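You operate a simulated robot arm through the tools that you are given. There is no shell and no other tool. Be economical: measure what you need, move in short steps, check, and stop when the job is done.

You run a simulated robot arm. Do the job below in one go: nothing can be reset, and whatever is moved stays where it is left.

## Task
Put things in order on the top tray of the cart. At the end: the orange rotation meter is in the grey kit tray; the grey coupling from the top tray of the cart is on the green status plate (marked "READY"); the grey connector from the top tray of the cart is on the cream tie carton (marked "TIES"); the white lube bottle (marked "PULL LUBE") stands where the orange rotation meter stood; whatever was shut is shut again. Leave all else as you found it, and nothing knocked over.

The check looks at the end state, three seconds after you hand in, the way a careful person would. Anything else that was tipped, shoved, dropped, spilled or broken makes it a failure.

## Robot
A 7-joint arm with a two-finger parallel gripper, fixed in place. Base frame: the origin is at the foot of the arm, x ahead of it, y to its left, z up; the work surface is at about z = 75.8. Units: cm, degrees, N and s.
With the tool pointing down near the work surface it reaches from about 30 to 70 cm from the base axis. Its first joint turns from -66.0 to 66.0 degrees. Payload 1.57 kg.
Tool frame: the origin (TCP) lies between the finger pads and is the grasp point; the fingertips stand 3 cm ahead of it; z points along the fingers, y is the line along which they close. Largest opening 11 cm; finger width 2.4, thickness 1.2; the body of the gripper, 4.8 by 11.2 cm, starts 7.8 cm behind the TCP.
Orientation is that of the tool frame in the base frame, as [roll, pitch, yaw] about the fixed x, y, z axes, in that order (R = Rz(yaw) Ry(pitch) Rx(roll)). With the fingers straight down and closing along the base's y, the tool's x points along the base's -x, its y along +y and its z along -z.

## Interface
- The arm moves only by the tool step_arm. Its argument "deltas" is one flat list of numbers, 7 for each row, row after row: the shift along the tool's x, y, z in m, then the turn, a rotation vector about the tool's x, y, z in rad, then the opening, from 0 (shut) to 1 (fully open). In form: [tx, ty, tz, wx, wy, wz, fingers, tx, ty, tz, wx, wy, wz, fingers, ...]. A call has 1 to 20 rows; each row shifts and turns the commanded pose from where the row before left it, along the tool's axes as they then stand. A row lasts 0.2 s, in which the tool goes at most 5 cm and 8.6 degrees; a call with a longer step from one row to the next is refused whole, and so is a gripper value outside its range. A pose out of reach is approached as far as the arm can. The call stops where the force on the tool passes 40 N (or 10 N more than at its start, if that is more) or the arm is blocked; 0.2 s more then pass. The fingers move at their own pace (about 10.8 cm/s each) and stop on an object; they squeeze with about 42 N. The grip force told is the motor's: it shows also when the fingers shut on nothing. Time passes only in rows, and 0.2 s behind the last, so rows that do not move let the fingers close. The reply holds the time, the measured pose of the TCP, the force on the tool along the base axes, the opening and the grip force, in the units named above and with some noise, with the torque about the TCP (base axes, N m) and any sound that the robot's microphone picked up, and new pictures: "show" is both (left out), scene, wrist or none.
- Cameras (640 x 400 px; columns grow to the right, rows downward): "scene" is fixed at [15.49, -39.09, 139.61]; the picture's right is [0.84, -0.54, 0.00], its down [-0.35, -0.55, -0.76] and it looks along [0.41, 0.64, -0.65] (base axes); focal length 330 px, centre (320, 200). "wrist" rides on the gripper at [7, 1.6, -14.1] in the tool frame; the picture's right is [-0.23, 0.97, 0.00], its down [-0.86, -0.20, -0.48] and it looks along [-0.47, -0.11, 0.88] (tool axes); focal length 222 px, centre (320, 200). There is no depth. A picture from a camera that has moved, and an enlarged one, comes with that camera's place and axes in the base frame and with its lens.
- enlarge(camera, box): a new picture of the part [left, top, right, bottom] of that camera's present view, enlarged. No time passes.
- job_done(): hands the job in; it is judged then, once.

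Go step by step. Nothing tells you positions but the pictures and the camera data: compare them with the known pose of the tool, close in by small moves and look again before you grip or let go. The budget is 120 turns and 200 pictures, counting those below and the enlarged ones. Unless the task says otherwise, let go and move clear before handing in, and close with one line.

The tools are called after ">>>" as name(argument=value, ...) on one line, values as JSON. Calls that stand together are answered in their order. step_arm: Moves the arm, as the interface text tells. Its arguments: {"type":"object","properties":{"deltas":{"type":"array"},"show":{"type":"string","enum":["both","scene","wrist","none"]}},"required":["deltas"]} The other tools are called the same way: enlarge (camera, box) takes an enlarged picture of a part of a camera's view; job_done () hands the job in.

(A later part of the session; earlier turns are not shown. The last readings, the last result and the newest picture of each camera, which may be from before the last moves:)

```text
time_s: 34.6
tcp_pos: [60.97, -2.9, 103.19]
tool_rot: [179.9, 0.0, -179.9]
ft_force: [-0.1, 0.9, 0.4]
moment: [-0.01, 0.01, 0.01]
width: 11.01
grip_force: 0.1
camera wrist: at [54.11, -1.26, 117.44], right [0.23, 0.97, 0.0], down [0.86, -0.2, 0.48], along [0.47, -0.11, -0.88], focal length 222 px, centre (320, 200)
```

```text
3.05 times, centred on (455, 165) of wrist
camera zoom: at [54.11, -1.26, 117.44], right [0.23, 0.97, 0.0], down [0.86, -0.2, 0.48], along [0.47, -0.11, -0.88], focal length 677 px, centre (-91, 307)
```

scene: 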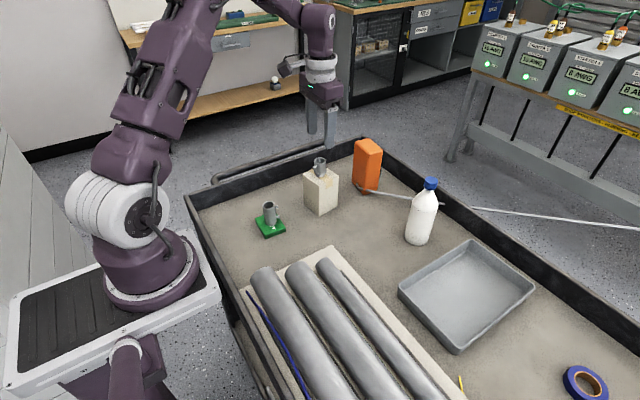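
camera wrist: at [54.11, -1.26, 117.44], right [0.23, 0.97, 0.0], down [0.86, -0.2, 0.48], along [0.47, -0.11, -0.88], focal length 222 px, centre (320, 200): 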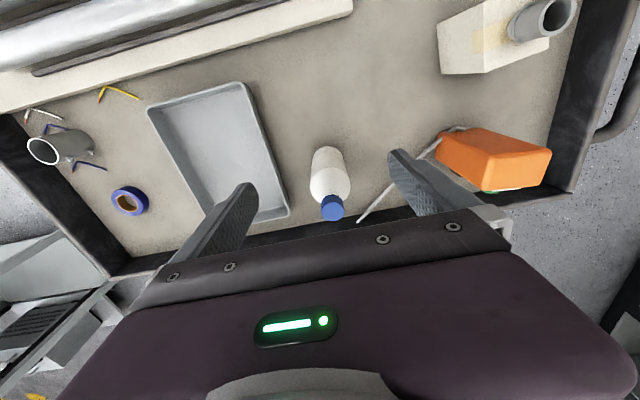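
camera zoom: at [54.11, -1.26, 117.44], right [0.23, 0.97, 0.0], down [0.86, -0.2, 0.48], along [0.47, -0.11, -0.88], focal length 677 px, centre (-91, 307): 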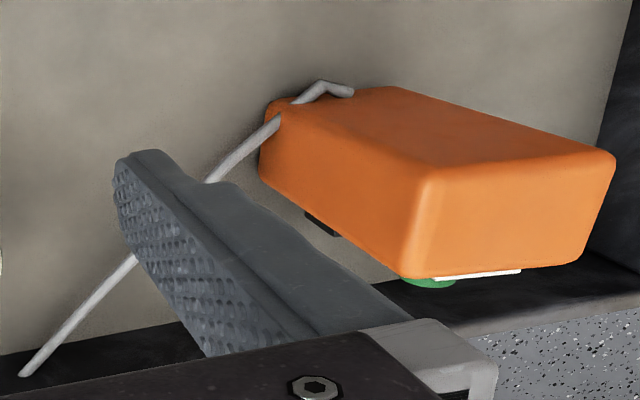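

The bottle is at about (68.1, −2.9) with its cap top near z 96. Gripping the body would bring the palm onto the cap, so I'll grip the cap itself; I move above it to check alignment.

>>> step_arm(deltas=[-0.035, 0, 0, 0, 0, 0, 0.8, -0.035, 0, 0, 0, 0, 0, 0.7, 0, 0, 0.01, 0, 0, 0, 0.7])

>>> enlarge(camera="scene", box=[380, 120, 470, 250])

>>> enlarge(camera="wrist", box=[260, 120, 380, 220])

```text
time_s: 35.4
tcp_pos: [67.97, -2.93, 102.16]
tool_rot: [-180.0, -0.1, 180.0]
ft_force: [-0.1, 0.3, 0.2]
moment: [0.0, 0.01, 0.0]
width: 7.71
grip_force: 0.1
out of reach, approached as far as the arm can: row 2
camera wrist: at [61.02, -1.17, 116.34], right [0.23, 0.97, 0.0], down [0.86, -0.2, 0.48], along [0.46, -0.11, -0.88], focal length 222 px, centre (320, 200)
```

scene: 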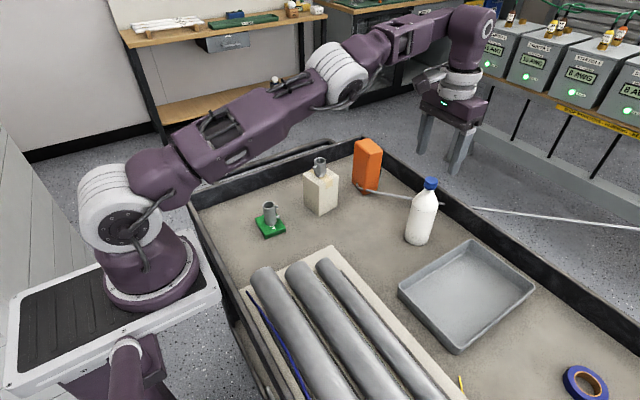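
wrist: 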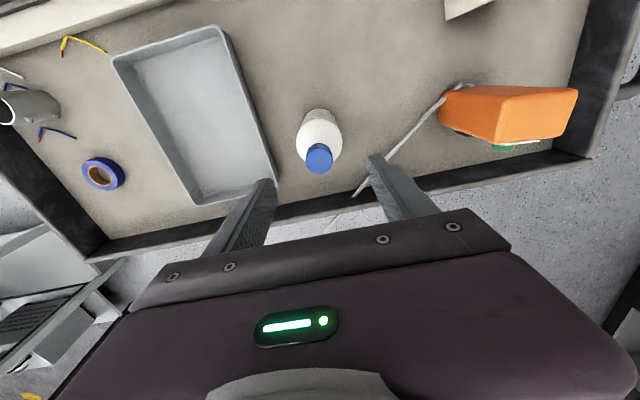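

```text
3.08 times, centred on (425, 185) of scene
camera zoom: at [15.49, -39.09, 139.61], right [0.84, -0.54, 0.0], down [-0.35, -0.55, -0.76], along [0.41, 0.64, -0.65], focal length 1016 px, centre (-3, 246)
```

zoom: 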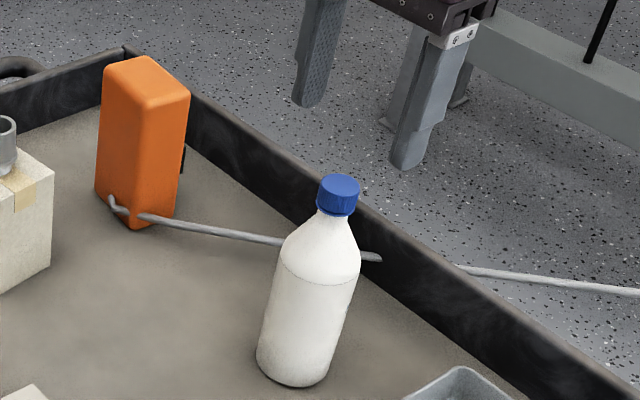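

```text
4.00 times, centred on (320, 170) of wrist
camera zoom: at [61.02, -1.17, 116.34], right [0.23, 0.97, 0.0], down [0.86, -0.2, 0.48], along [0.46, -0.11, -0.88], focal length 888 px, centre (320, 320)
```

zoom: 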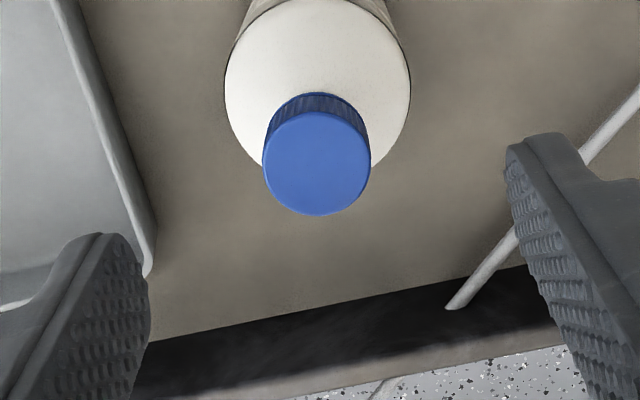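

Reach with a vertical tool ends about here, so for the meter's spot I need the tool tilted outward. I'll use a 35° tilt: back off, tilt, then approach the bottle's body from behind.

>>> step_arm(deltas=[0.04, 0, 0, 0, 0, 0, 0.8, 0.04, 0, 0, 0, 0, 0, 0.8, 0.03, 0, 0, 0, 0, 0, 0.8, 0, 0, 0, 0, -0.1222, 0, 0.8, 0, 0, 0, 0, -0.1222, 0, 0.8, 0, 0, 0, 0, -0.1222, 0, 0.8, 0, 0, 0, 0, -0.1222, 0, 0.8, 0, 0, 0, 0, -0.1222, 0, 0.8])

```text
time_s: 37.2
tcp_pos: [56.88, -2.8, 102.26]
tool_rot: [-179.9, 35.2, -180.0]
ft_force: [-0.4, -0.1, 0.2]
moment: [-0.01, 0.02, 0.01]
width: 8.8
grip_force: 0.1
camera wrist: at [43.15, -1.11, 109.78], right [0.19, 0.97, 0.13], down [0.43, -0.2, 0.88], along [0.89, -0.11, -0.45], focal length 222 px, centre (320, 200)
```

scene: 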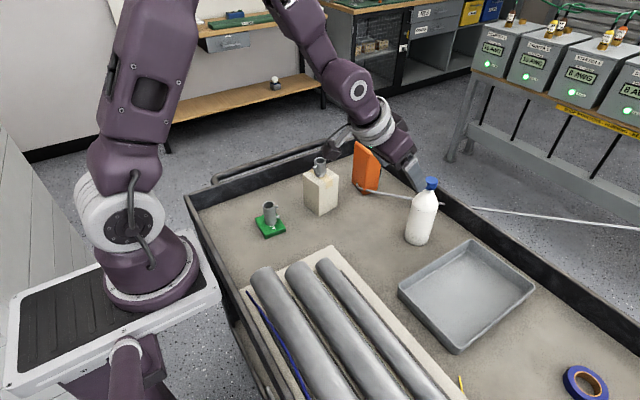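
wrist: 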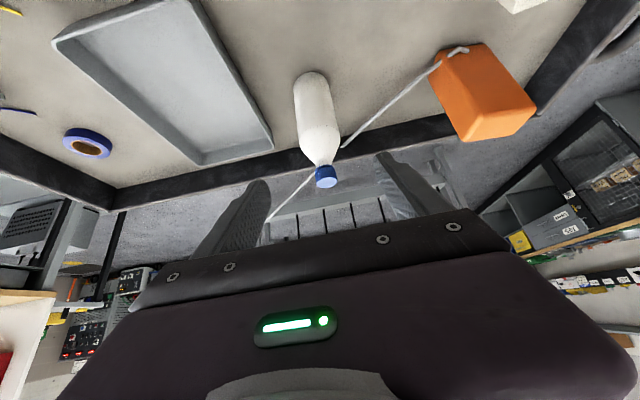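

Tilted fine. Now straight down behind the bottle to z≈84.

>>> step_arm(deltas=[0.0209, 0, 0.0298, 0, 0, 0, 0.8, 0.0209, 0, 0.0298, 0, 0, 0, 0.8, 0.0209, 0, 0.0298, 0, 0, 0, 0.8, 0.0209, 0, 0.0298, 0, 0, 0, 0.8, 0.0209, 0, 0.0298, 0, 0, 0, 0.8])

```text
time_s: 38.4
tcp_pos: [56.97, -2.7, 84.01]
tool_rot: [179.9, 35.0, 180.0]
ft_force: [-0.4, 0.6, -0.2]
moment: [0.01, 0.0, 0.01]
width: 8.81
grip_force: 0.0
camera wrist: at [43.26, -1.09, 91.6], right [0.19, 0.97, 0.13], down [0.43, -0.2, 0.88], along [0.89, -0.11, -0.45], focal length 222 px, centre (320, 200)
```

scene: 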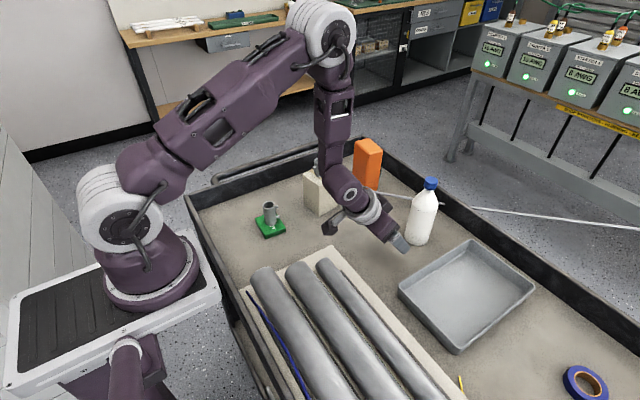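
wrist: 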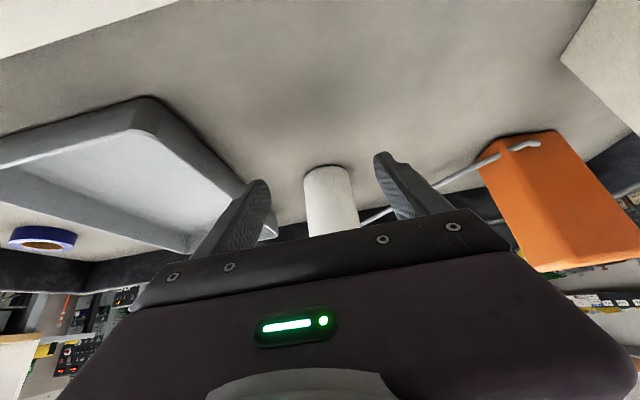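

Bottle is centred between the fingers. I advance horizontally.

>>> step_arm(deltas=[-0.0229, 0, 0.0161, 0, 0, 0, 0.8, -0.0229, 0, 0.0161, 0, 0, 0, 0.8, -0.0229, 0, 0.0161, 0, 0, 0, 0.8])

>>> enlarge(camera="scene", box=[370, 160, 470, 260])

```text
time_s: 39.2
tcp_pos: [65.33, -2.72, 83.95]
tool_rot: [180.0, 35.0, -179.9]
ft_force: [0.2, 0.5, -0.1]
moment: [0.0, 0.03, -0.01]
width: 8.81
grip_force: 0.0
camera wrist: at [51.63, -1.08, 91.57], right [0.18, 0.97, 0.13], down [0.43, -0.2, 0.88], along [0.89, -0.11, -0.45], focal length 222 px, centre (320, 200)
```

scene: 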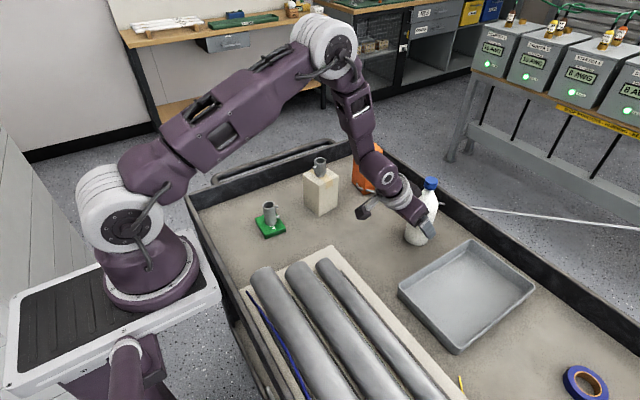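
wrist: 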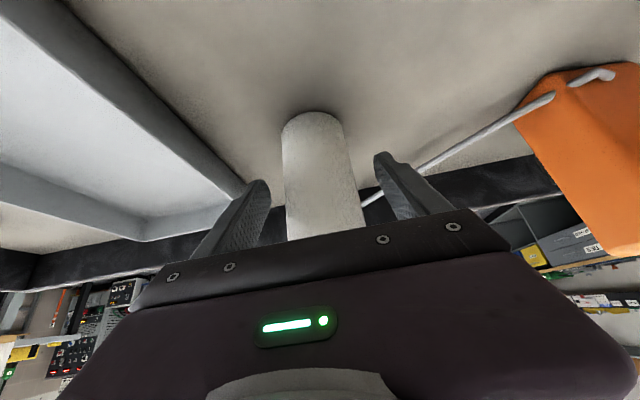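

```text
4.00 times, centred on (420, 210) of scene
camera zoom: at [15.49, -39.09, 139.61], right [0.84, -0.54, 0.0], down [-0.35, -0.55, -0.76], along [0.41, 0.64, -0.65], focal length 1321 px, centre (-80, 160)
```

zoom: 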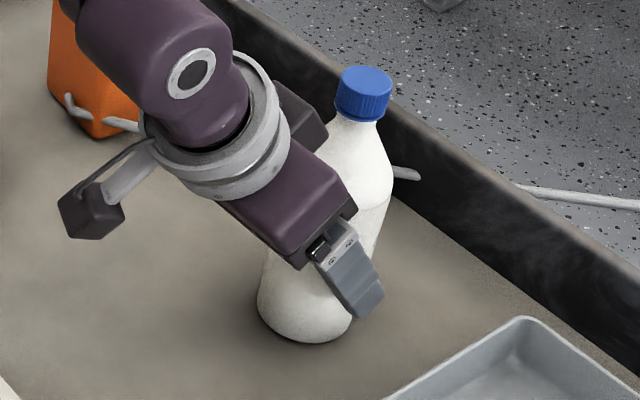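

Advance 3 cm more, then close gently and check.

>>> step_arm(deltas=[-0.0123, 0.001, 0.0086, 0, 0, 0, 0.8, -0.0123, 0.001, 0.0086, 0, 0, 0, 0.8, 0, 0, 0, 0, 0, 0, 0.65, 0, 0, 0, 0, 0, 0, 0.5, 0, 0, 0, 0, 0, 0, 0.3, 0, 0, 0, 0, 0, 0, 0, 0, 0, 0, 0, 0, 0, 0, 0, 0, 0, 0, 0, 0, 0])

```text
time_s: 41.0
tcp_pos: [68.38, -2.57, 83.83]
tool_rot: [179.9, 35.0, -179.9]
ft_force: [-0.4, -2.1, -1.0]
moment: [-0.08, -0.09, -0.05]
width: 5.92
grip_force: 41.4
camera wrist: at [54.66, -0.89, 91.58], right [0.19, 0.97, 0.13], down [0.43, -0.2, 0.88], along [0.89, -0.11, -0.45], focal length 222 px, centre (320, 200)
```

scene: 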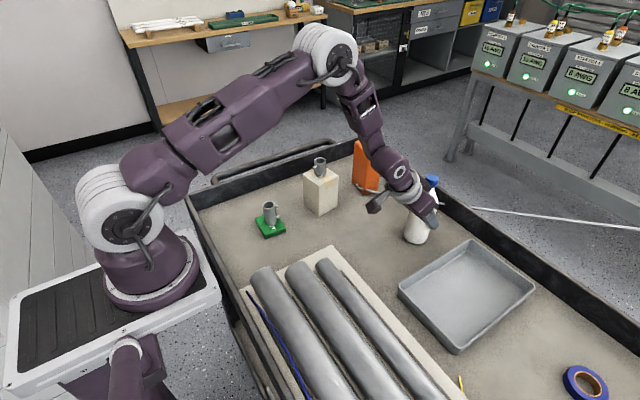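
wrist: 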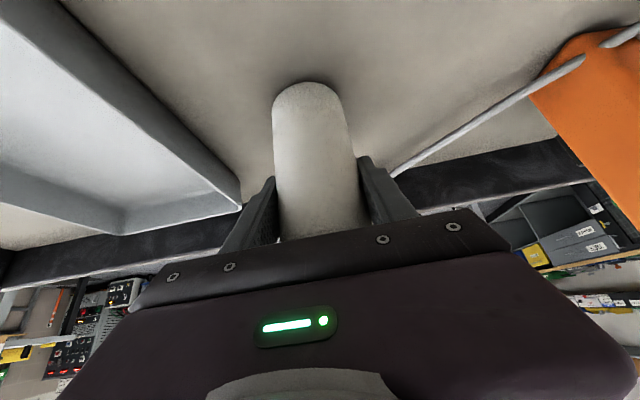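

Gripped at 5.92 cm. Slow lift of about 3 cm.

>>> step_arm(deltas=[-0.0011, 0, -0.0016, 0, 0, 0, 0, -0.0029, 0, -0.0041, 0, 0, 0, 0, -0.0057, 0, -0.0082, 0, 0, 0, 0, -0.0075, 0, -0.0107, 0, 0, 0, 0], show="scene")

>>> enlarge(camera="scene", box=[370, 160, 470, 260])

```text
time_s: 42.0
tcp_pos: [68.31, -2.7, 86.82]
tool_rot: [179.9, 35.0, 180.0]
ft_force: [-0.1, -0.4, -4.2]
moment: [0.01, 0.01, -0.02]
width: 5.87
grip_force: 41.9
```

scene: 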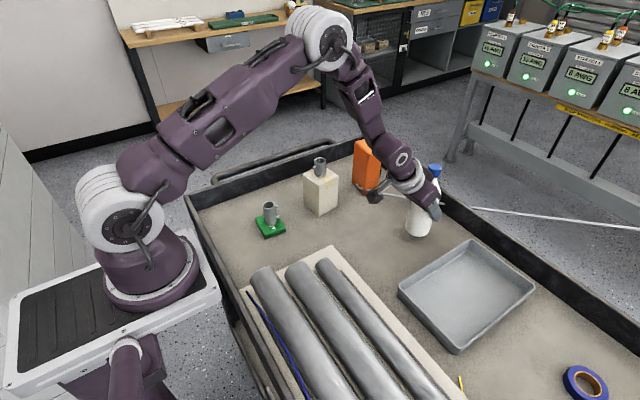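

```text
4.00 times, centred on (420, 210) of scene
camera zoom: at [15.5, -39.09, 139.61], right [0.84, -0.54, 0.0], down [-0.35, -0.55, -0.76], along [0.41, 0.64, -0.65], focal length 1321 px, centre (-80, 160)
```

zoom: 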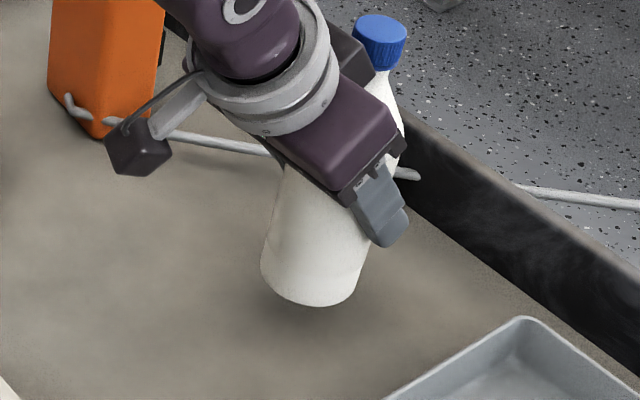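

Bottle lifted upright, about 4 N. I carry it to a free spot near (57, 5) and lower it.

>>> step_arm(deltas=[0.005, 0.004, -0.0035, 0, 0, 0, 0, 0.0116, 0.0096, -0.0081, 0, 0, 0, 0, 0.0116, 0.0096, -0.0081, 0, 0, 0, 0, 0.0116, 0.0096, -0.0081, 0, 0, 0, 0, 0.0116, 0.0096, -0.0081, 0, 0, 0, 0, 0.0116, 0.0096, -0.0081, 0, 0, 0, 0, 0.0116, 0.0096, -0.0081, 0, 0, 0, 0, 0.0116, 0.0096, -0.0081, 0, 0, 0, 0, 0.005, 0.004, -0.0035, 0, 0, 0, 0, 0.0057, 0, 0.0082, 0, 0, 0, 0, 0.0057, 0, 0.0082, 0, 0, 0, 0, 0.0034, 0, 0.0049, 0, 0, 0, 0])

>>> enlarge(camera="scene", box=[330, 160, 430, 260])

```text
time_s: 44.6
tcp_pos: [57.22, 4.88, 84.36]
tool_rot: [180.0, 34.9, -179.9]
ft_force: [0.7, -0.9, -4.8]
moment: [0.02, -0.02, 0.02]
width: 5.89
grip_force: 42.0
camera wrist: at [43.51, 6.52, 91.89], right [0.19, 0.97, 0.13], down [0.43, -0.2, 0.88], along [0.89, -0.11, -0.45], focal length 222 px, centre (320, 200)
```

scene: 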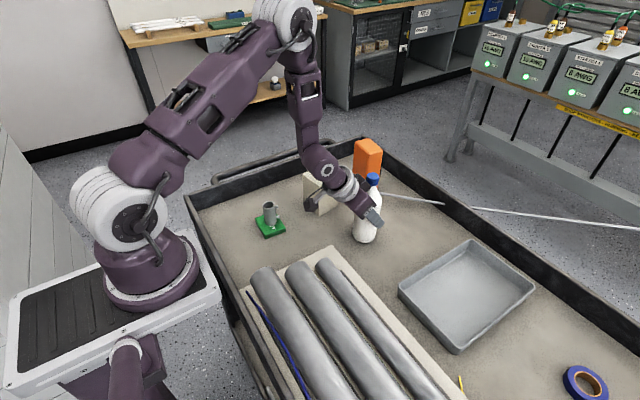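
wrist: 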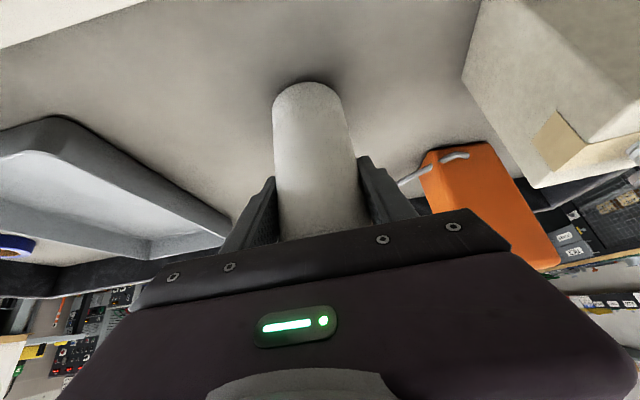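

```text
4.00 times, centred on (380, 210) of scene
camera zoom: at [15.5, -39.09, 139.61], right [0.84, -0.54, 0.0], down [-0.35, -0.55, -0.76], along [0.41, 0.64, -0.65], focal length 1321 px, centre (80, 160)
```

zoom: 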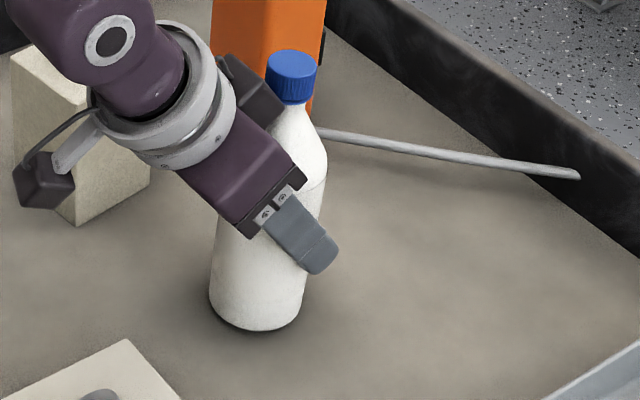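

>>> step_arm(deltas=[0.0017, 0, 0.0025, 0, 0, 0, 0, 0.0011, 0, 0.0016, 0, 0, 0, 0, 0.0006, 0, 0.0008, 0, 0, 0, 0], show="none")

```text
time_s: 45.4
tcp_pos: [57.46, 4.87, 83.98]
tool_rot: [179.9, 35.3, 180.0]
ft_force: [-12.3, -1.3, 34.8]
moment: [-0.02, 0.09, 0.03]
width: 5.89
grip_force: 42.0
```

Down. I ease off, open and back away horizontally.

>>> step_arm(deltas=[-0.0006, 0, -0.0008, 0, 0, 0, 0, 0, 0, 0, 0, 0, 0, 0.55, 0, 0, 0, 0, 0, 0, 0.7, 0, 0, 0, 0, 0, 0, 0.8, 0, 0, 0, 0, 0, 0, 0.8, 0.0164, 0, -0.0115, 0, 0, 0, 0.8, 0.0246, 0, -0.0172, 0, 0, 0, 0.8, 0.0246, 0, -0.0172, 0, 0, 0, 0.8])

>>> enlarge(camera="scene", box=[330, 160, 430, 260])

```text
time_s: 47.2
tcp_pos: [49.07, 4.93, 83.82]
tool_rot: [-179.9, 35.1, 180.0]
ft_force: [-0.4, 0.7, -0.5]
moment: [-0.01, 0.0, 0.02]
width: 8.8
grip_force: 0.1
camera wrist: at [35.4, 6.57, 91.49], right [0.19, 0.97, 0.13], down [0.43, -0.2, 0.88], along [0.89, -0.11, -0.45], focal length 222 px, centre (320, 200)
```

scene: 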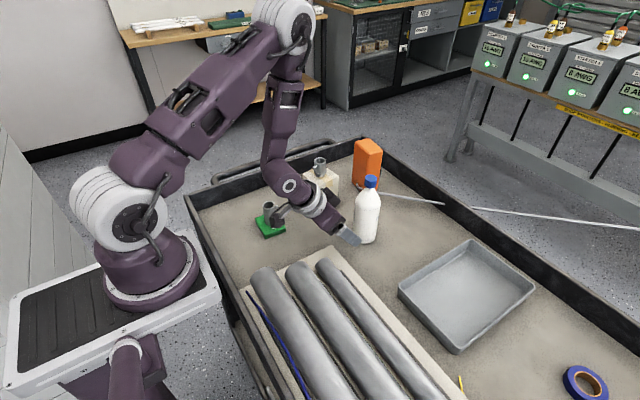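
wrist: 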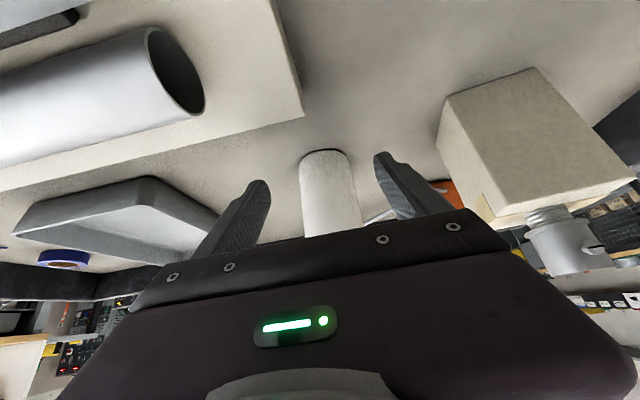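

```text
4.00 times, centred on (380, 210) of scene
camera zoom: at [15.49, -39.09, 139.61], right [0.84, -0.54, 0.0], down [-0.35, -0.55, -0.76], along [0.41, 0.64, -0.65], focal length 1321 px, centre (80, 160)
```

zoom: 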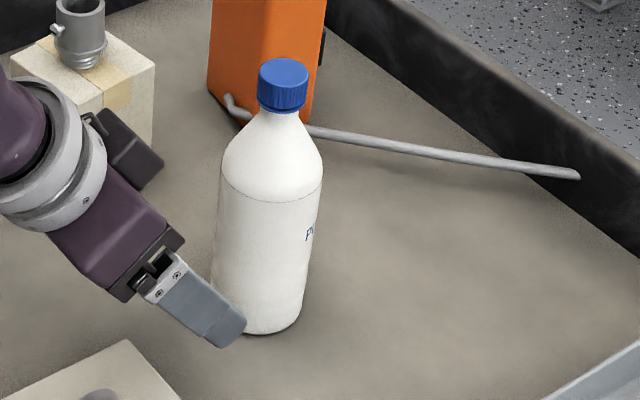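

Bottle stands upright. I rise, reduce the tilt to 25° and move to view the meter.

>>> step_arm(deltas=[-0.0209, 0, -0.0298, 0, 0, 0, 0.8, -0.0209, 0, -0.0298, 0, 0, 0, 0.9, -0.0209, 0, -0.0298, 0, 0, 0, 1, -0.0209, 0, -0.0298, 0, 0, 0, 1, -0.0209, 0, -0.0298, 0, 0, 0, 1, 0, 0, 0, 0, 0.0873, 0, 1, 0, 0, 0, 0, 0.0873, 0, 1, -0.0204, 0.0325, 0.0095, 0, 0, 0, 1, -0.0204, 0.0325, 0.0095, 0, 0, 0, 1, -0.0204, 0.0325, 0.0095, 0, 0, 0, 1, -0.0204, 0.0325, 0.0095, 0, 0, 0, 1])

>>> enlarge(camera="wrist", box=[260, 60, 440, 220])

```text
time_s: 49.6
tcp_pos: [58.36, 17.8, 101.89]
tool_rot: [180.0, 25.0, 180.0]
ft_force: [-0.5, 0.8, 0.3]
moment: [-0.04, 0.01, 0.0]
width: 10.98
grip_force: 0.0
camera wrist: at [46.09, 19.46, 111.82], right [0.21, 0.97, 0.1], down [0.57, -0.2, 0.8], along [0.79, -0.11, -0.6], focal length 222 px, centre (320, 200)
```

scene: 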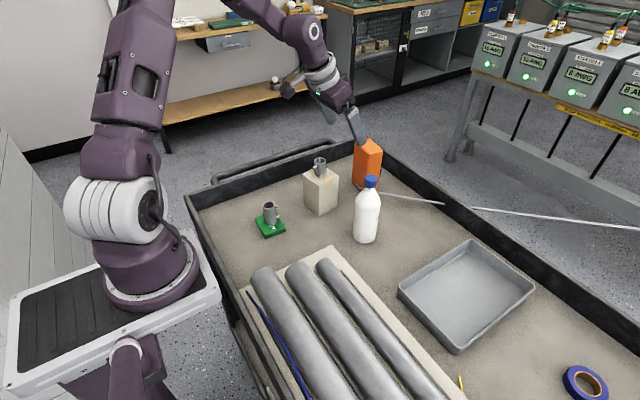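
wrist: 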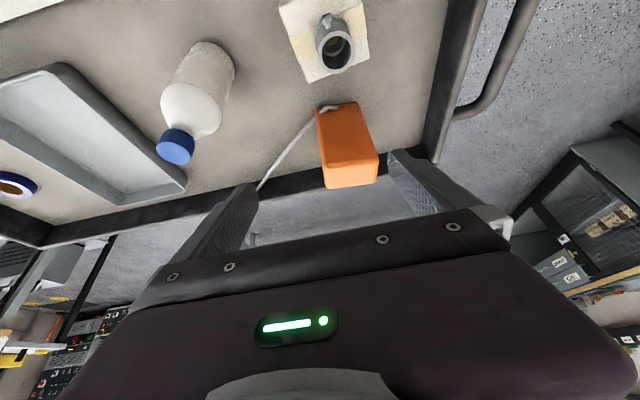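

```text
2.50 times, centred on (350, 140) of wrist
camera zoom: at [46.09, 19.46, 111.82], right [0.21, 0.97, 0.1], down [0.57, -0.2, 0.8], along [0.79, -0.11, -0.6], focal length 555 px, centre (245, 350)
```

zoom: 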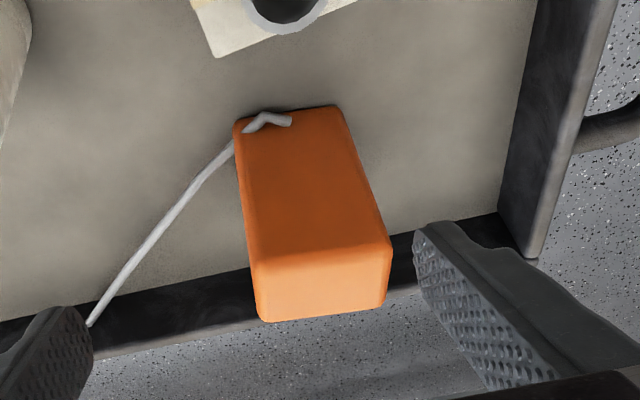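

The meter's centre is about (70.6, 21.2), yawed roughly 7°. I match the yaw and move above it.

>>> step_arm(deltas=[0, 0, 0, 0.0516, 0, 0.1106, 1, -0.0213, 0.0122, 0.0237, 0, 0, 0, 1, -0.0213, 0.0122, 0.0237, 0, 0, 0, 1, -0.0213, 0.0122, 0.0237, 0, 0, 0, 1, -0.0213, 0.0122, 0.0237, 0, 0, 0, 1])

>>> enlarge(camera="scene", box=[300, 70, 460, 200])

```text
time_s: 50.8
tcp_pos: [70.55, 21.22, 97.1]
tool_rot: [-180.0, 25.0, 173.0]
ft_force: [0.1, -0.8, 0.4]
moment: [0.0, 0.01, 0.01]
width: 11.02
grip_force: 0.1
camera wrist: at [58.63, 24.43, 106.9], right [0.32, 0.94, 0.1], down [0.54, -0.27, 0.8], along [0.77, -0.2, -0.6], focal length 222 px, centre (320, 200)
```

scene: 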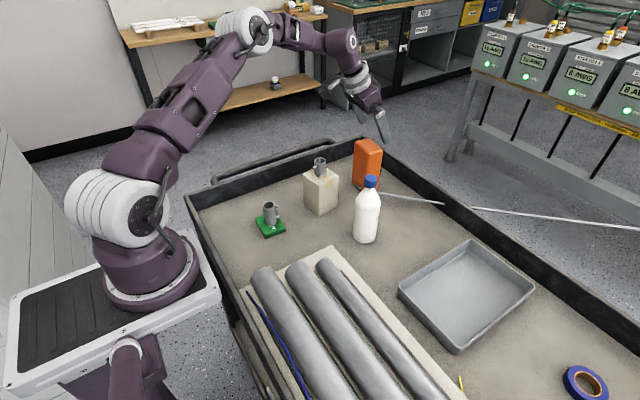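
wrist: 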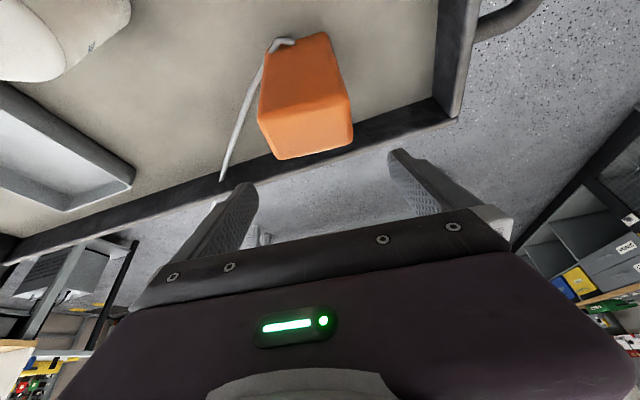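

```text
3.08 times, centred on (380, 135) of scene
camera zoom: at [15.49, -39.09, 139.61], right [0.84, -0.54, 0.0], down [-0.35, -0.55, -0.76], along [0.41, 0.64, -0.65], focal length 1016 px, centre (135, 400)
```

zoom: 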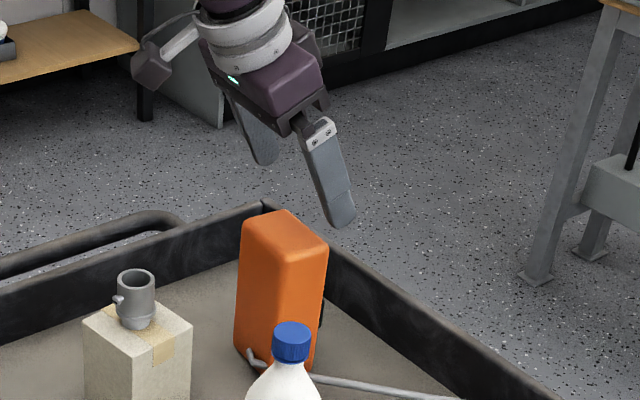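

Well aligned. I descend around the meter's upper half.

>>> step_arm(deltas=[0.01065, 0, 0.02284, 0, 0, 0, 1, 0.01065, 0, 0.02284, 0, 0, 0, 1, 0.01065, 0, 0.02284, 0, 0, 0, 1, 0.01065, 0, 0.02284, 0, 0, 0, 1, 0.01065, 0, 0.02284, 0, 0, 0, 1])

>>> enlarge(camera="scene", box=[320, 110, 420, 200])

```text
time_s: 52.0
tcp_pos: [70.53, 21.3, 84.2]
tool_rot: [180.0, 25.1, 173.1]
ft_force: [0.1, 0.3, 0.8]
moment: [-0.04, 0.02, -0.01]
width: 10.98
grip_force: 0.1
camera wrist: at [58.61, 24.37, 94.2], right [0.32, 0.94, 0.1], down [0.54, -0.27, 0.8], along [0.77, -0.2, -0.6], focal length 222 px, centre (320, 200)
```

scene: 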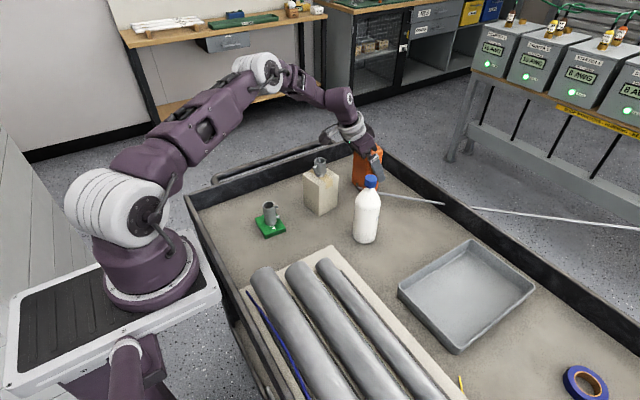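
wrist: 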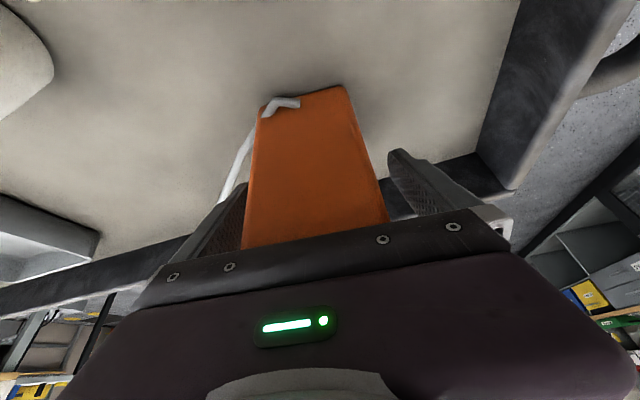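

```text
4.44 times, centred on (370, 155) of scene
camera zoom: at [15.49, -39.09, 139.61], right [0.84, -0.54, 0.0], down [-0.35, -0.55, -0.76], along [0.41, 0.64, -0.65], focal length 1468 px, centre (98, 400)
```

zoom: 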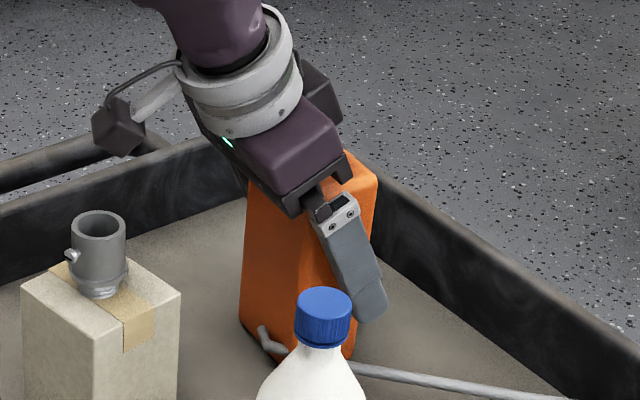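

A slight shift towards −y, then close on the meter.

>>> step_arm(deltas=[0, -0.003, 0, 0, 0, 0, 1, 0, 0, 0, 0, 0, 0, 0.85, 0, 0, 0, 0, 0, 0, 0.75, 0, 0, 0, 0, 0, 0, 0.7, 0, 0, 0, 0, 0, 0, 0.6, 0, 0, 0, 0, 0, 0, 0, 0, 0, 0, 0, 0, 0, 0, 0, 0, 0, 0, 0, 0, 0])

>>> enlarge(camera="scene", box=[320, 110, 420, 200])

```text
time_s: 53.8
tcp_pos: [70.54, 20.96, 84.34]
tool_rot: [180.0, 24.9, 173.0]
ft_force: [0.8, 1.1, 0.9]
moment: [0.12, -0.03, 0.0]
width: 7.77
grip_force: 41.6
camera wrist: at [58.57, 24.07, 94.28], right [0.32, 0.94, 0.1], down [0.54, -0.27, 0.8], along [0.77, -0.2, -0.6], focal length 222 px, centre (320, 200)
```

scene: 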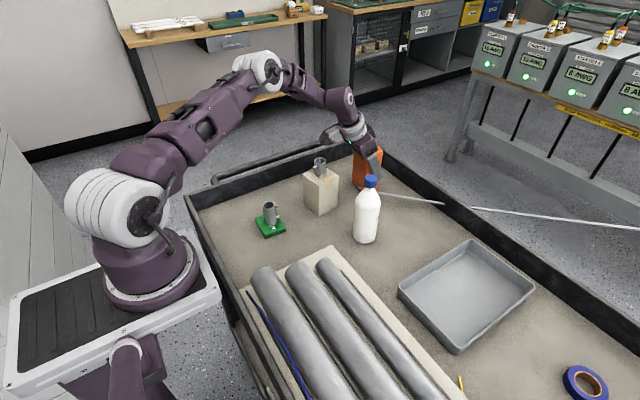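
wrist: 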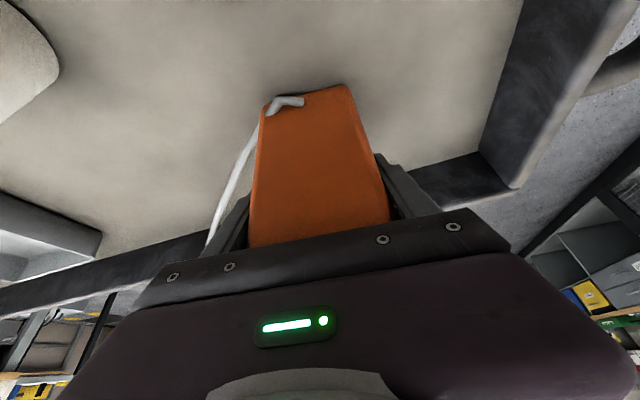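

```text
4.44 times, centred on (370, 155) of scene
camera zoom: at [15.49, -39.09, 139.61], right [0.84, -0.54, 0.0], down [-0.35, -0.55, -0.76], along [0.41, 0.64, -0.65], focal length 1468 px, centre (98, 400)
```

zoom: 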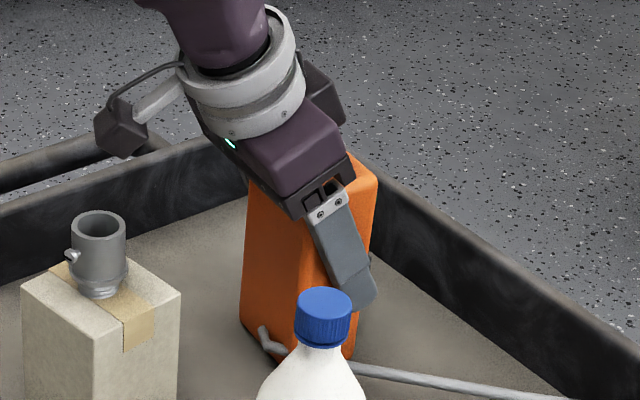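

Gripped at 7.77 cm. Slow lift, watching the cable and force.

>>> step_arm(deltas=[-0.0008, 0, -0.0018, 0, 0, 0, 0, -0.0021, 0, -0.0045, 0, 0, 0, 0, -0.0042, 0, -0.0091, 0, 0, 0, 0, -0.0055, 0, -0.0118, 0, 0, 0, 0])

>>> enlarge(camera="scene", box=[320, 110, 480, 225])

```text
time_s: 54.8
tcp_pos: [70.32, 20.98, 87.3]
tool_rot: [-179.9, 25.0, 172.9]
ft_force: [0.4, -0.1, -3.7]
moment: [0.01, -0.02, 0.0]
width: 7.78
grip_force: 42.1
camera wrist: at [58.47, 24.17, 97.24], right [0.32, 0.94, 0.1], down [0.54, -0.27, 0.79], along [0.77, -0.2, -0.6], focal length 222 px, centre (320, 200)
```

scene: 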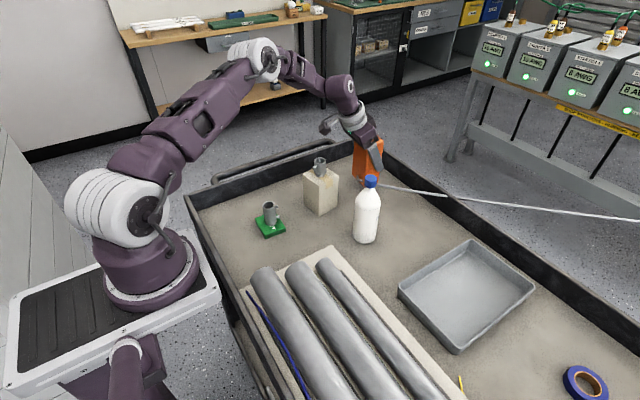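
wrist: 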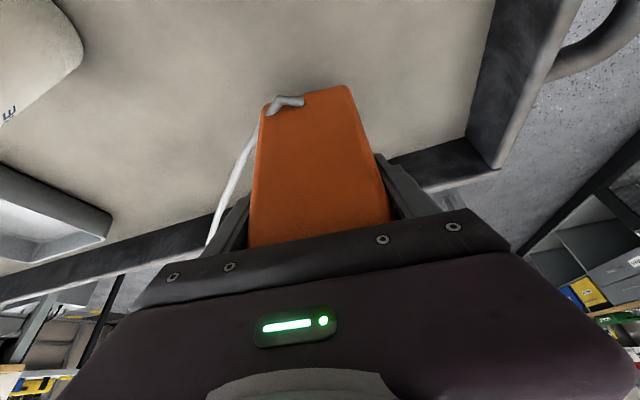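

```text
3.48 times, centred on (400, 168) of scene
camera zoom: at [15.5, -39.09, 139.61], right [0.84, -0.54, 0.0], down [-0.35, -0.55, -0.76], along [0.41, 0.64, -0.65], focal length 1148 px, centre (42, 313)
```

zoom: 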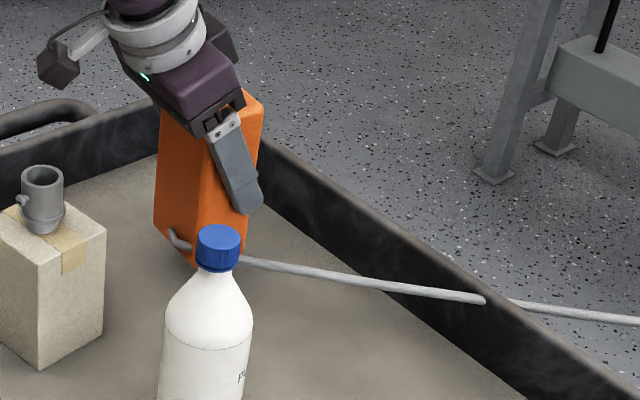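

The cable simply follows the meter, and the load is only 3.7 N. I raise it above bottle height first, then go sideways.

>>> step_arm(deltas=[-0.0074, 0, -0.0159, 0, 0, 0, 0, -0.0074, 0, -0.0159, 0, 0, 0, 0, -0.0074, 0, -0.0159, 0, 0, 0, 0, -0.0074, 0, -0.0159, 0, 0, 0, 0, -0.0074, 0, -0.0159, 0, 0, 0, 0, 0, -0.01, 0, 0, 0, 0, 0, 0, -0.02, 0, 0, 0, 0, 0, 0, -0.02, 0, 0, 0, 0, 0, 0, -0.02, 0, 0, 0, 0, 0, 0, -0.02, 0, 0, 0, 0, 0])

```text
time_s: 57.0
tcp_pos: [69.32, 11.96, 96.14]
tool_rot: [180.0, 25.0, 173.1]
ft_force: [-0.3, -0.3, -2.5]
moment: [0.01, -0.03, 0.04]
width: 7.78
grip_force: 42.2
camera wrist: at [57.36, 15.16, 106.12], right [0.32, 0.94, 0.1], down [0.54, -0.27, 0.8], along [0.77, -0.2, -0.6], focal length 222 px, centre (320, 200)
```

scene: 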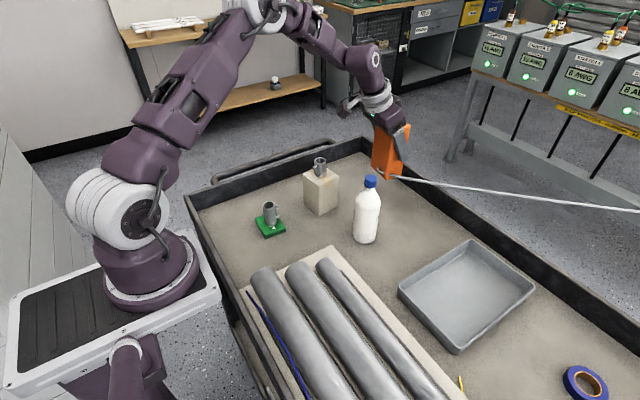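
wrist: 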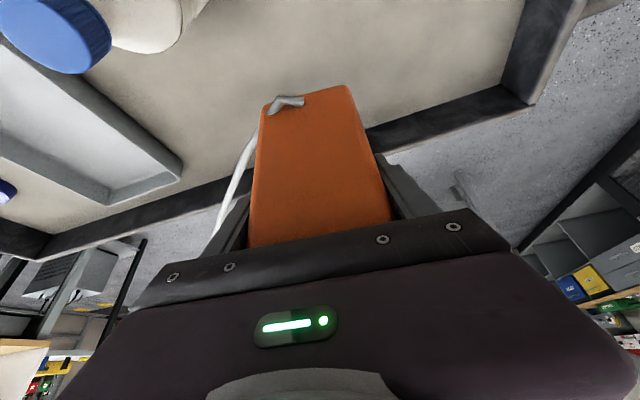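

Clear so far. I continue towards the tray centre at about (64.2, −21).

>>> step_arm(deltas=[0, -0.012, 0, 0, 0, 0, 0, 0, -0.0225, 0, 0, 0, 0, 0, 0, -0.0225, 0, 0, 0, 0, 0, 0, -0.0225, 0, 0, 0, 0, 0, 0, -0.0225, 0, 0, 0, 0, 0, 0, -0.0225, 0, 0, 0, 0, 0, 0, -0.0225, 0, 0, 0, 0, 0, 0, -0.0225, 0, 0, 0, 0, 0, 0, -0.0225, 0, 0, 0, 0, 0, 0, -0.0225, 0, 0, 0, 0, 0, 0, -0.0225, 0, 0, 0, 0, 0, 0, -0.0225, 0, 0, 0, 0, 0, 0.0047, -0.0225, -0.0022, 0, 0, 0, 0, 0.0047, -0.0225, -0.0022, 0, 0, 0, 0, 0, -0.0225, 0, 0, 0, 0, 0, 0, -0.01, 0, 0, 0, 0, 0])

>>> enlarge(camera="scene", box=[360, 130, 560, 360])

```text
time_s: 60.4
tcp_pos: [64.24, -21.17, 96.36]
tool_rot: [180.0, 25.0, 173.1]
ft_force: [-0.7, 0.3, -3.1]
moment: [0.01, -0.02, 0.01]
width: 7.77
grip_force: 42.1
camera wrist: at [52.31, -18.11, 106.2], right [0.32, 0.94, 0.1], down [0.54, -0.27, 0.8], along [0.77, -0.2, -0.6], focal length 222 px, centre (320, 200)
```

scene: 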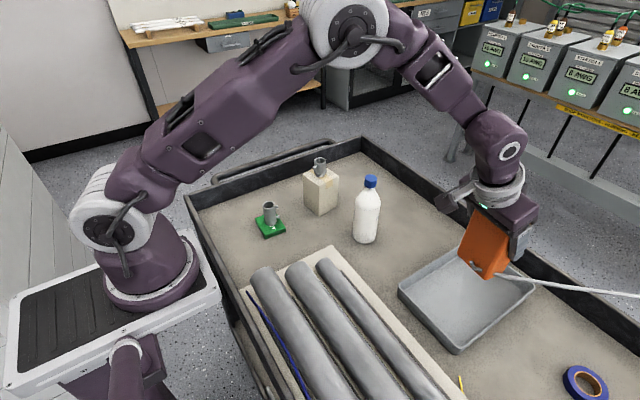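
wrist: 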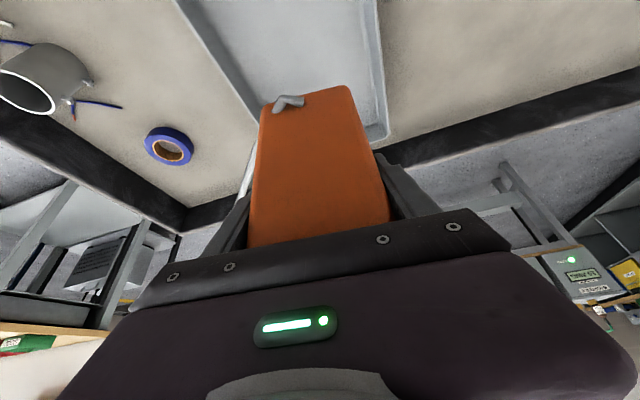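

```text
1.74 times, centred on (460, 245) of scene
camera zoom: at [15.5, -39.09, 139.61], right [0.84, -0.54, 0.0], down [-0.35, -0.55, -0.76], along [0.41, 0.64, -0.65], focal length 574 px, centre (76, 122)
```

zoom: 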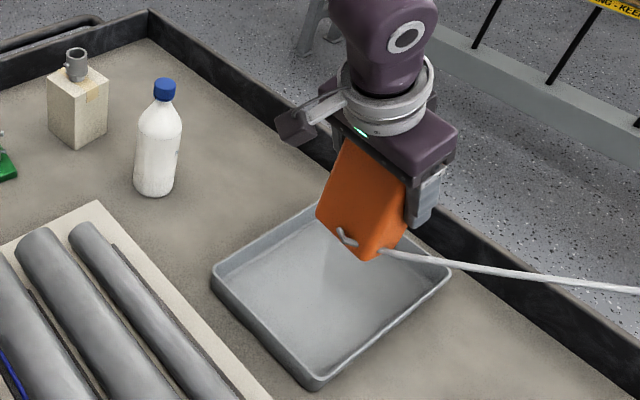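

Meter is over the tray and upright. I lower it to just above the tray floor.

>>> step_arm(deltas=[0.00845, 0, 0.01813, 0, 0, 0, 0, 0.00845, 0, 0.01813, 0, 0, 0, 0, 0.00845, 0, 0.01813, 0, 0, 0, 0, 0.00845, 0, 0.01813, 0, 0, 0, 0, 0.0063, 0, 0.0136, 0, 0, 0, 0], show="scene")

>>> enlarge(camera="scene", box=[390, 200, 550, 350])

```text
time_s: 61.6
tcp_pos: [64.17, -21.23, 86.78]
tool_rot: [179.9, 25.0, 173.1]
ft_force: [-0.2, 0.7, -3.5]
moment: [0.03, -0.01, 0.02]
width: 7.77
grip_force: 42.2
```

scene: 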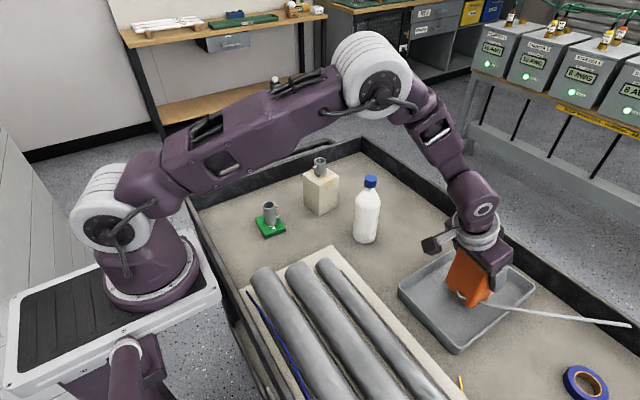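

```text
2.67 times, centred on (470, 275) of scene
camera zoom: at [15.5, -39.09, 139.61], right [0.84, -0.54, 0.0], down [-0.35, -0.55, -0.76], along [0.41, 0.64, -0.65], focal length 880 px, centre (-80, 0)
```

zoom: 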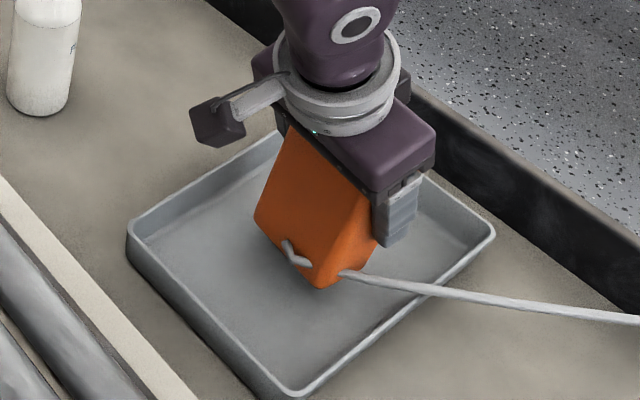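

>>> step_arm(deltas=[0.0021, 0, 0.0045, 0, 0, 0, 0, 0.0021, 0, 0.0045, 0, 0, 0, 0, 0.0008, 0, 0.0018, 0, 0, 0, 0], show="none")

```text
time_s: 62.4
tcp_pos: [64.21, -21.37, 85.61]
tool_rot: [-179.9, 25.0, 173.0]
ft_force: [0.4, 0.7, -3.3]
moment: [0.01, -0.04, -0.02]
width: 7.79
grip_force: 42.3
```

>>> step_arm(deltas=[0.0008, 0, 0.0018, 0, 0, 0, 0, 0.0008, 0, 0.0018, 0, 0, 0, 0], show="none")

```text
time_s: 63.0
tcp_pos: [64.18, -21.3, 85.26]
tool_rot: [-179.9, 24.9, 173.1]
ft_force: [-0.4, -0.4, -3.3]
moment: [0.01, -0.01, 0.01]
width: 7.8
grip_force: 41.6
```

>>> step_arm(deltas=[0.0008, 0, 0.0018, 0, 0, 0, 0, 0.0006, 0, 0.0013, 0, 0, 0, 0], show="none")

```text
time_s: 63.6
tcp_pos: [64.23, -21.3, 84.93]
tool_rot: [-180.0, 25.1, 173.1]
ft_force: [-3.9, 1.5, 9.9]
moment: [0.4, 0.51, 0.05]
width: 7.77
grip_force: 41.9
```

>>> step_arm(deltas=[0.0003, 0, 0.0006, 0, 0, 0, 0], show="wrist")

>>> enlarge(camera="scene", box=[430, 220, 530, 310])

```text
time_s: 64.0
tcp_pos: [64.19, -21.3, 84.79]
tool_rot: [-180.0, 25.2, 173.2]
ft_force: [-7.6, 4.8, 24.9]
moment: [0.63, 1.08, 0.0]
width: 7.76
grip_force: 41.6
camera wrist: at [52.34, -18.14, 94.74], right [0.32, 0.94, 0.1], down [0.54, -0.27, 0.8], along [0.78, -0.2, -0.6], focal length 222 px, centre (320, 200)
```

wrist: 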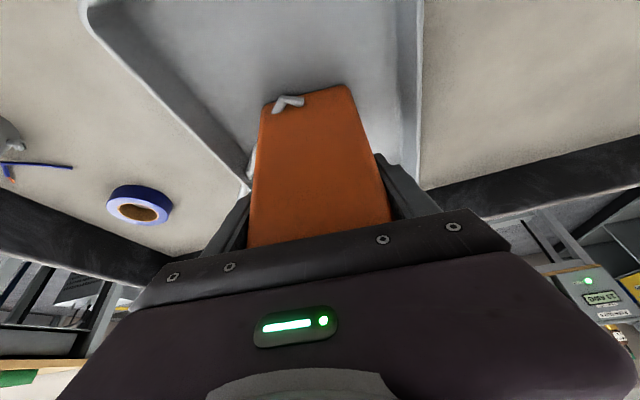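

```text
4.44 times, centred on (480, 265) of scene
camera zoom: at [15.43, -39.06, 139.63], right [0.84, -0.54, 0.0], down [-0.35, -0.55, -0.76], along [0.41, 0.64, -0.65], focal length 1468 px, centre (-391, -89)
```

zoom: 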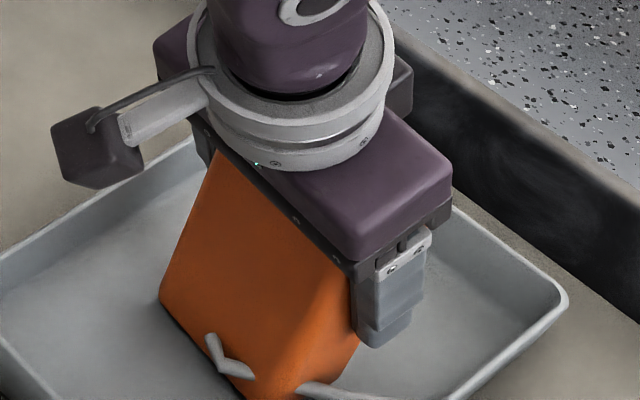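

The meter rests on the tray floor, nearly flat. I release slowly and then retreat straight up.

>>> step_arm(deltas=[-0.0003, 0, -0.0006, 0, 0, 0, 0, 0, 0, 0, 0, 0, 0, 0.6, 0, 0, 0, 0, 0, 0, 0.75, 0, 0, 0, 0, 0, 0, 0.9, 0, 0, 0, 0, 0, 0, 1, 0, 0, 0, 0, 0, 0, 1])

>>> enlarge(camera="scene", box=[430, 220, 530, 310])

```text
time_s: 65.4
tcp_pos: [64.2, -21.34, 84.8]
tool_rot: [-180.0, 25.0, 173.1]
ft_force: [0.3, -0.9, 0.4]
moment: [0.0, -0.01, -0.03]
width: 11.02
grip_force: 0.0
camera wrist: at [52.3, -18.17, 94.71], right [0.32, 0.94, 0.1], down [0.54, -0.27, 0.8], along [0.77, -0.2, -0.6], focal length 222 px, centre (320, 200)
```

scene: 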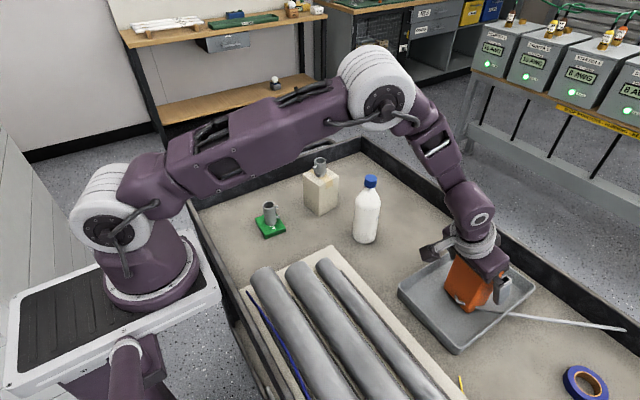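
wrist: 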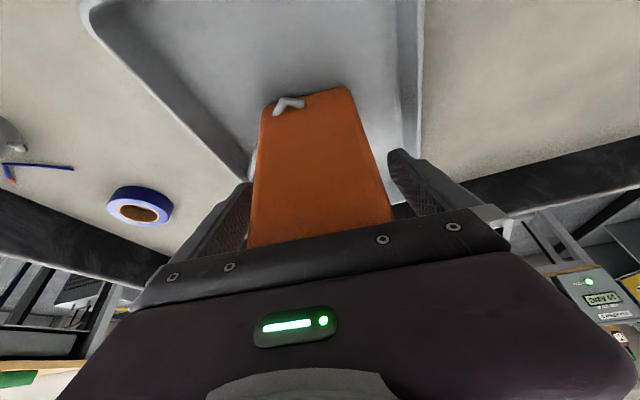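

```text
4.44 times, centred on (480, 265) of scene
camera zoom: at [15.49, -39.09, 139.61], right [0.84, -0.54, 0.0], down [-0.35, -0.55, -0.76], along [0.41, 0.64, -0.65], focal length 1468 px, centre (-391, -89)
```

zoom: 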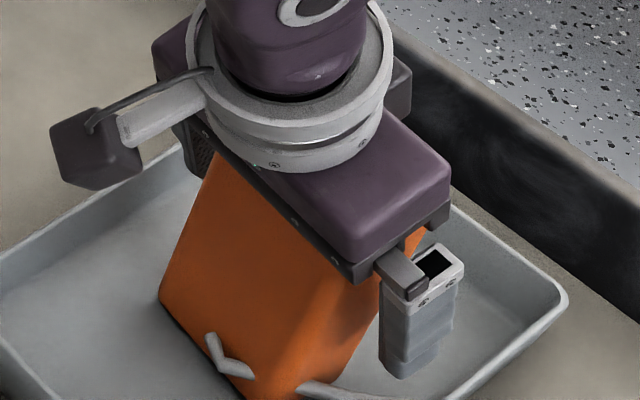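

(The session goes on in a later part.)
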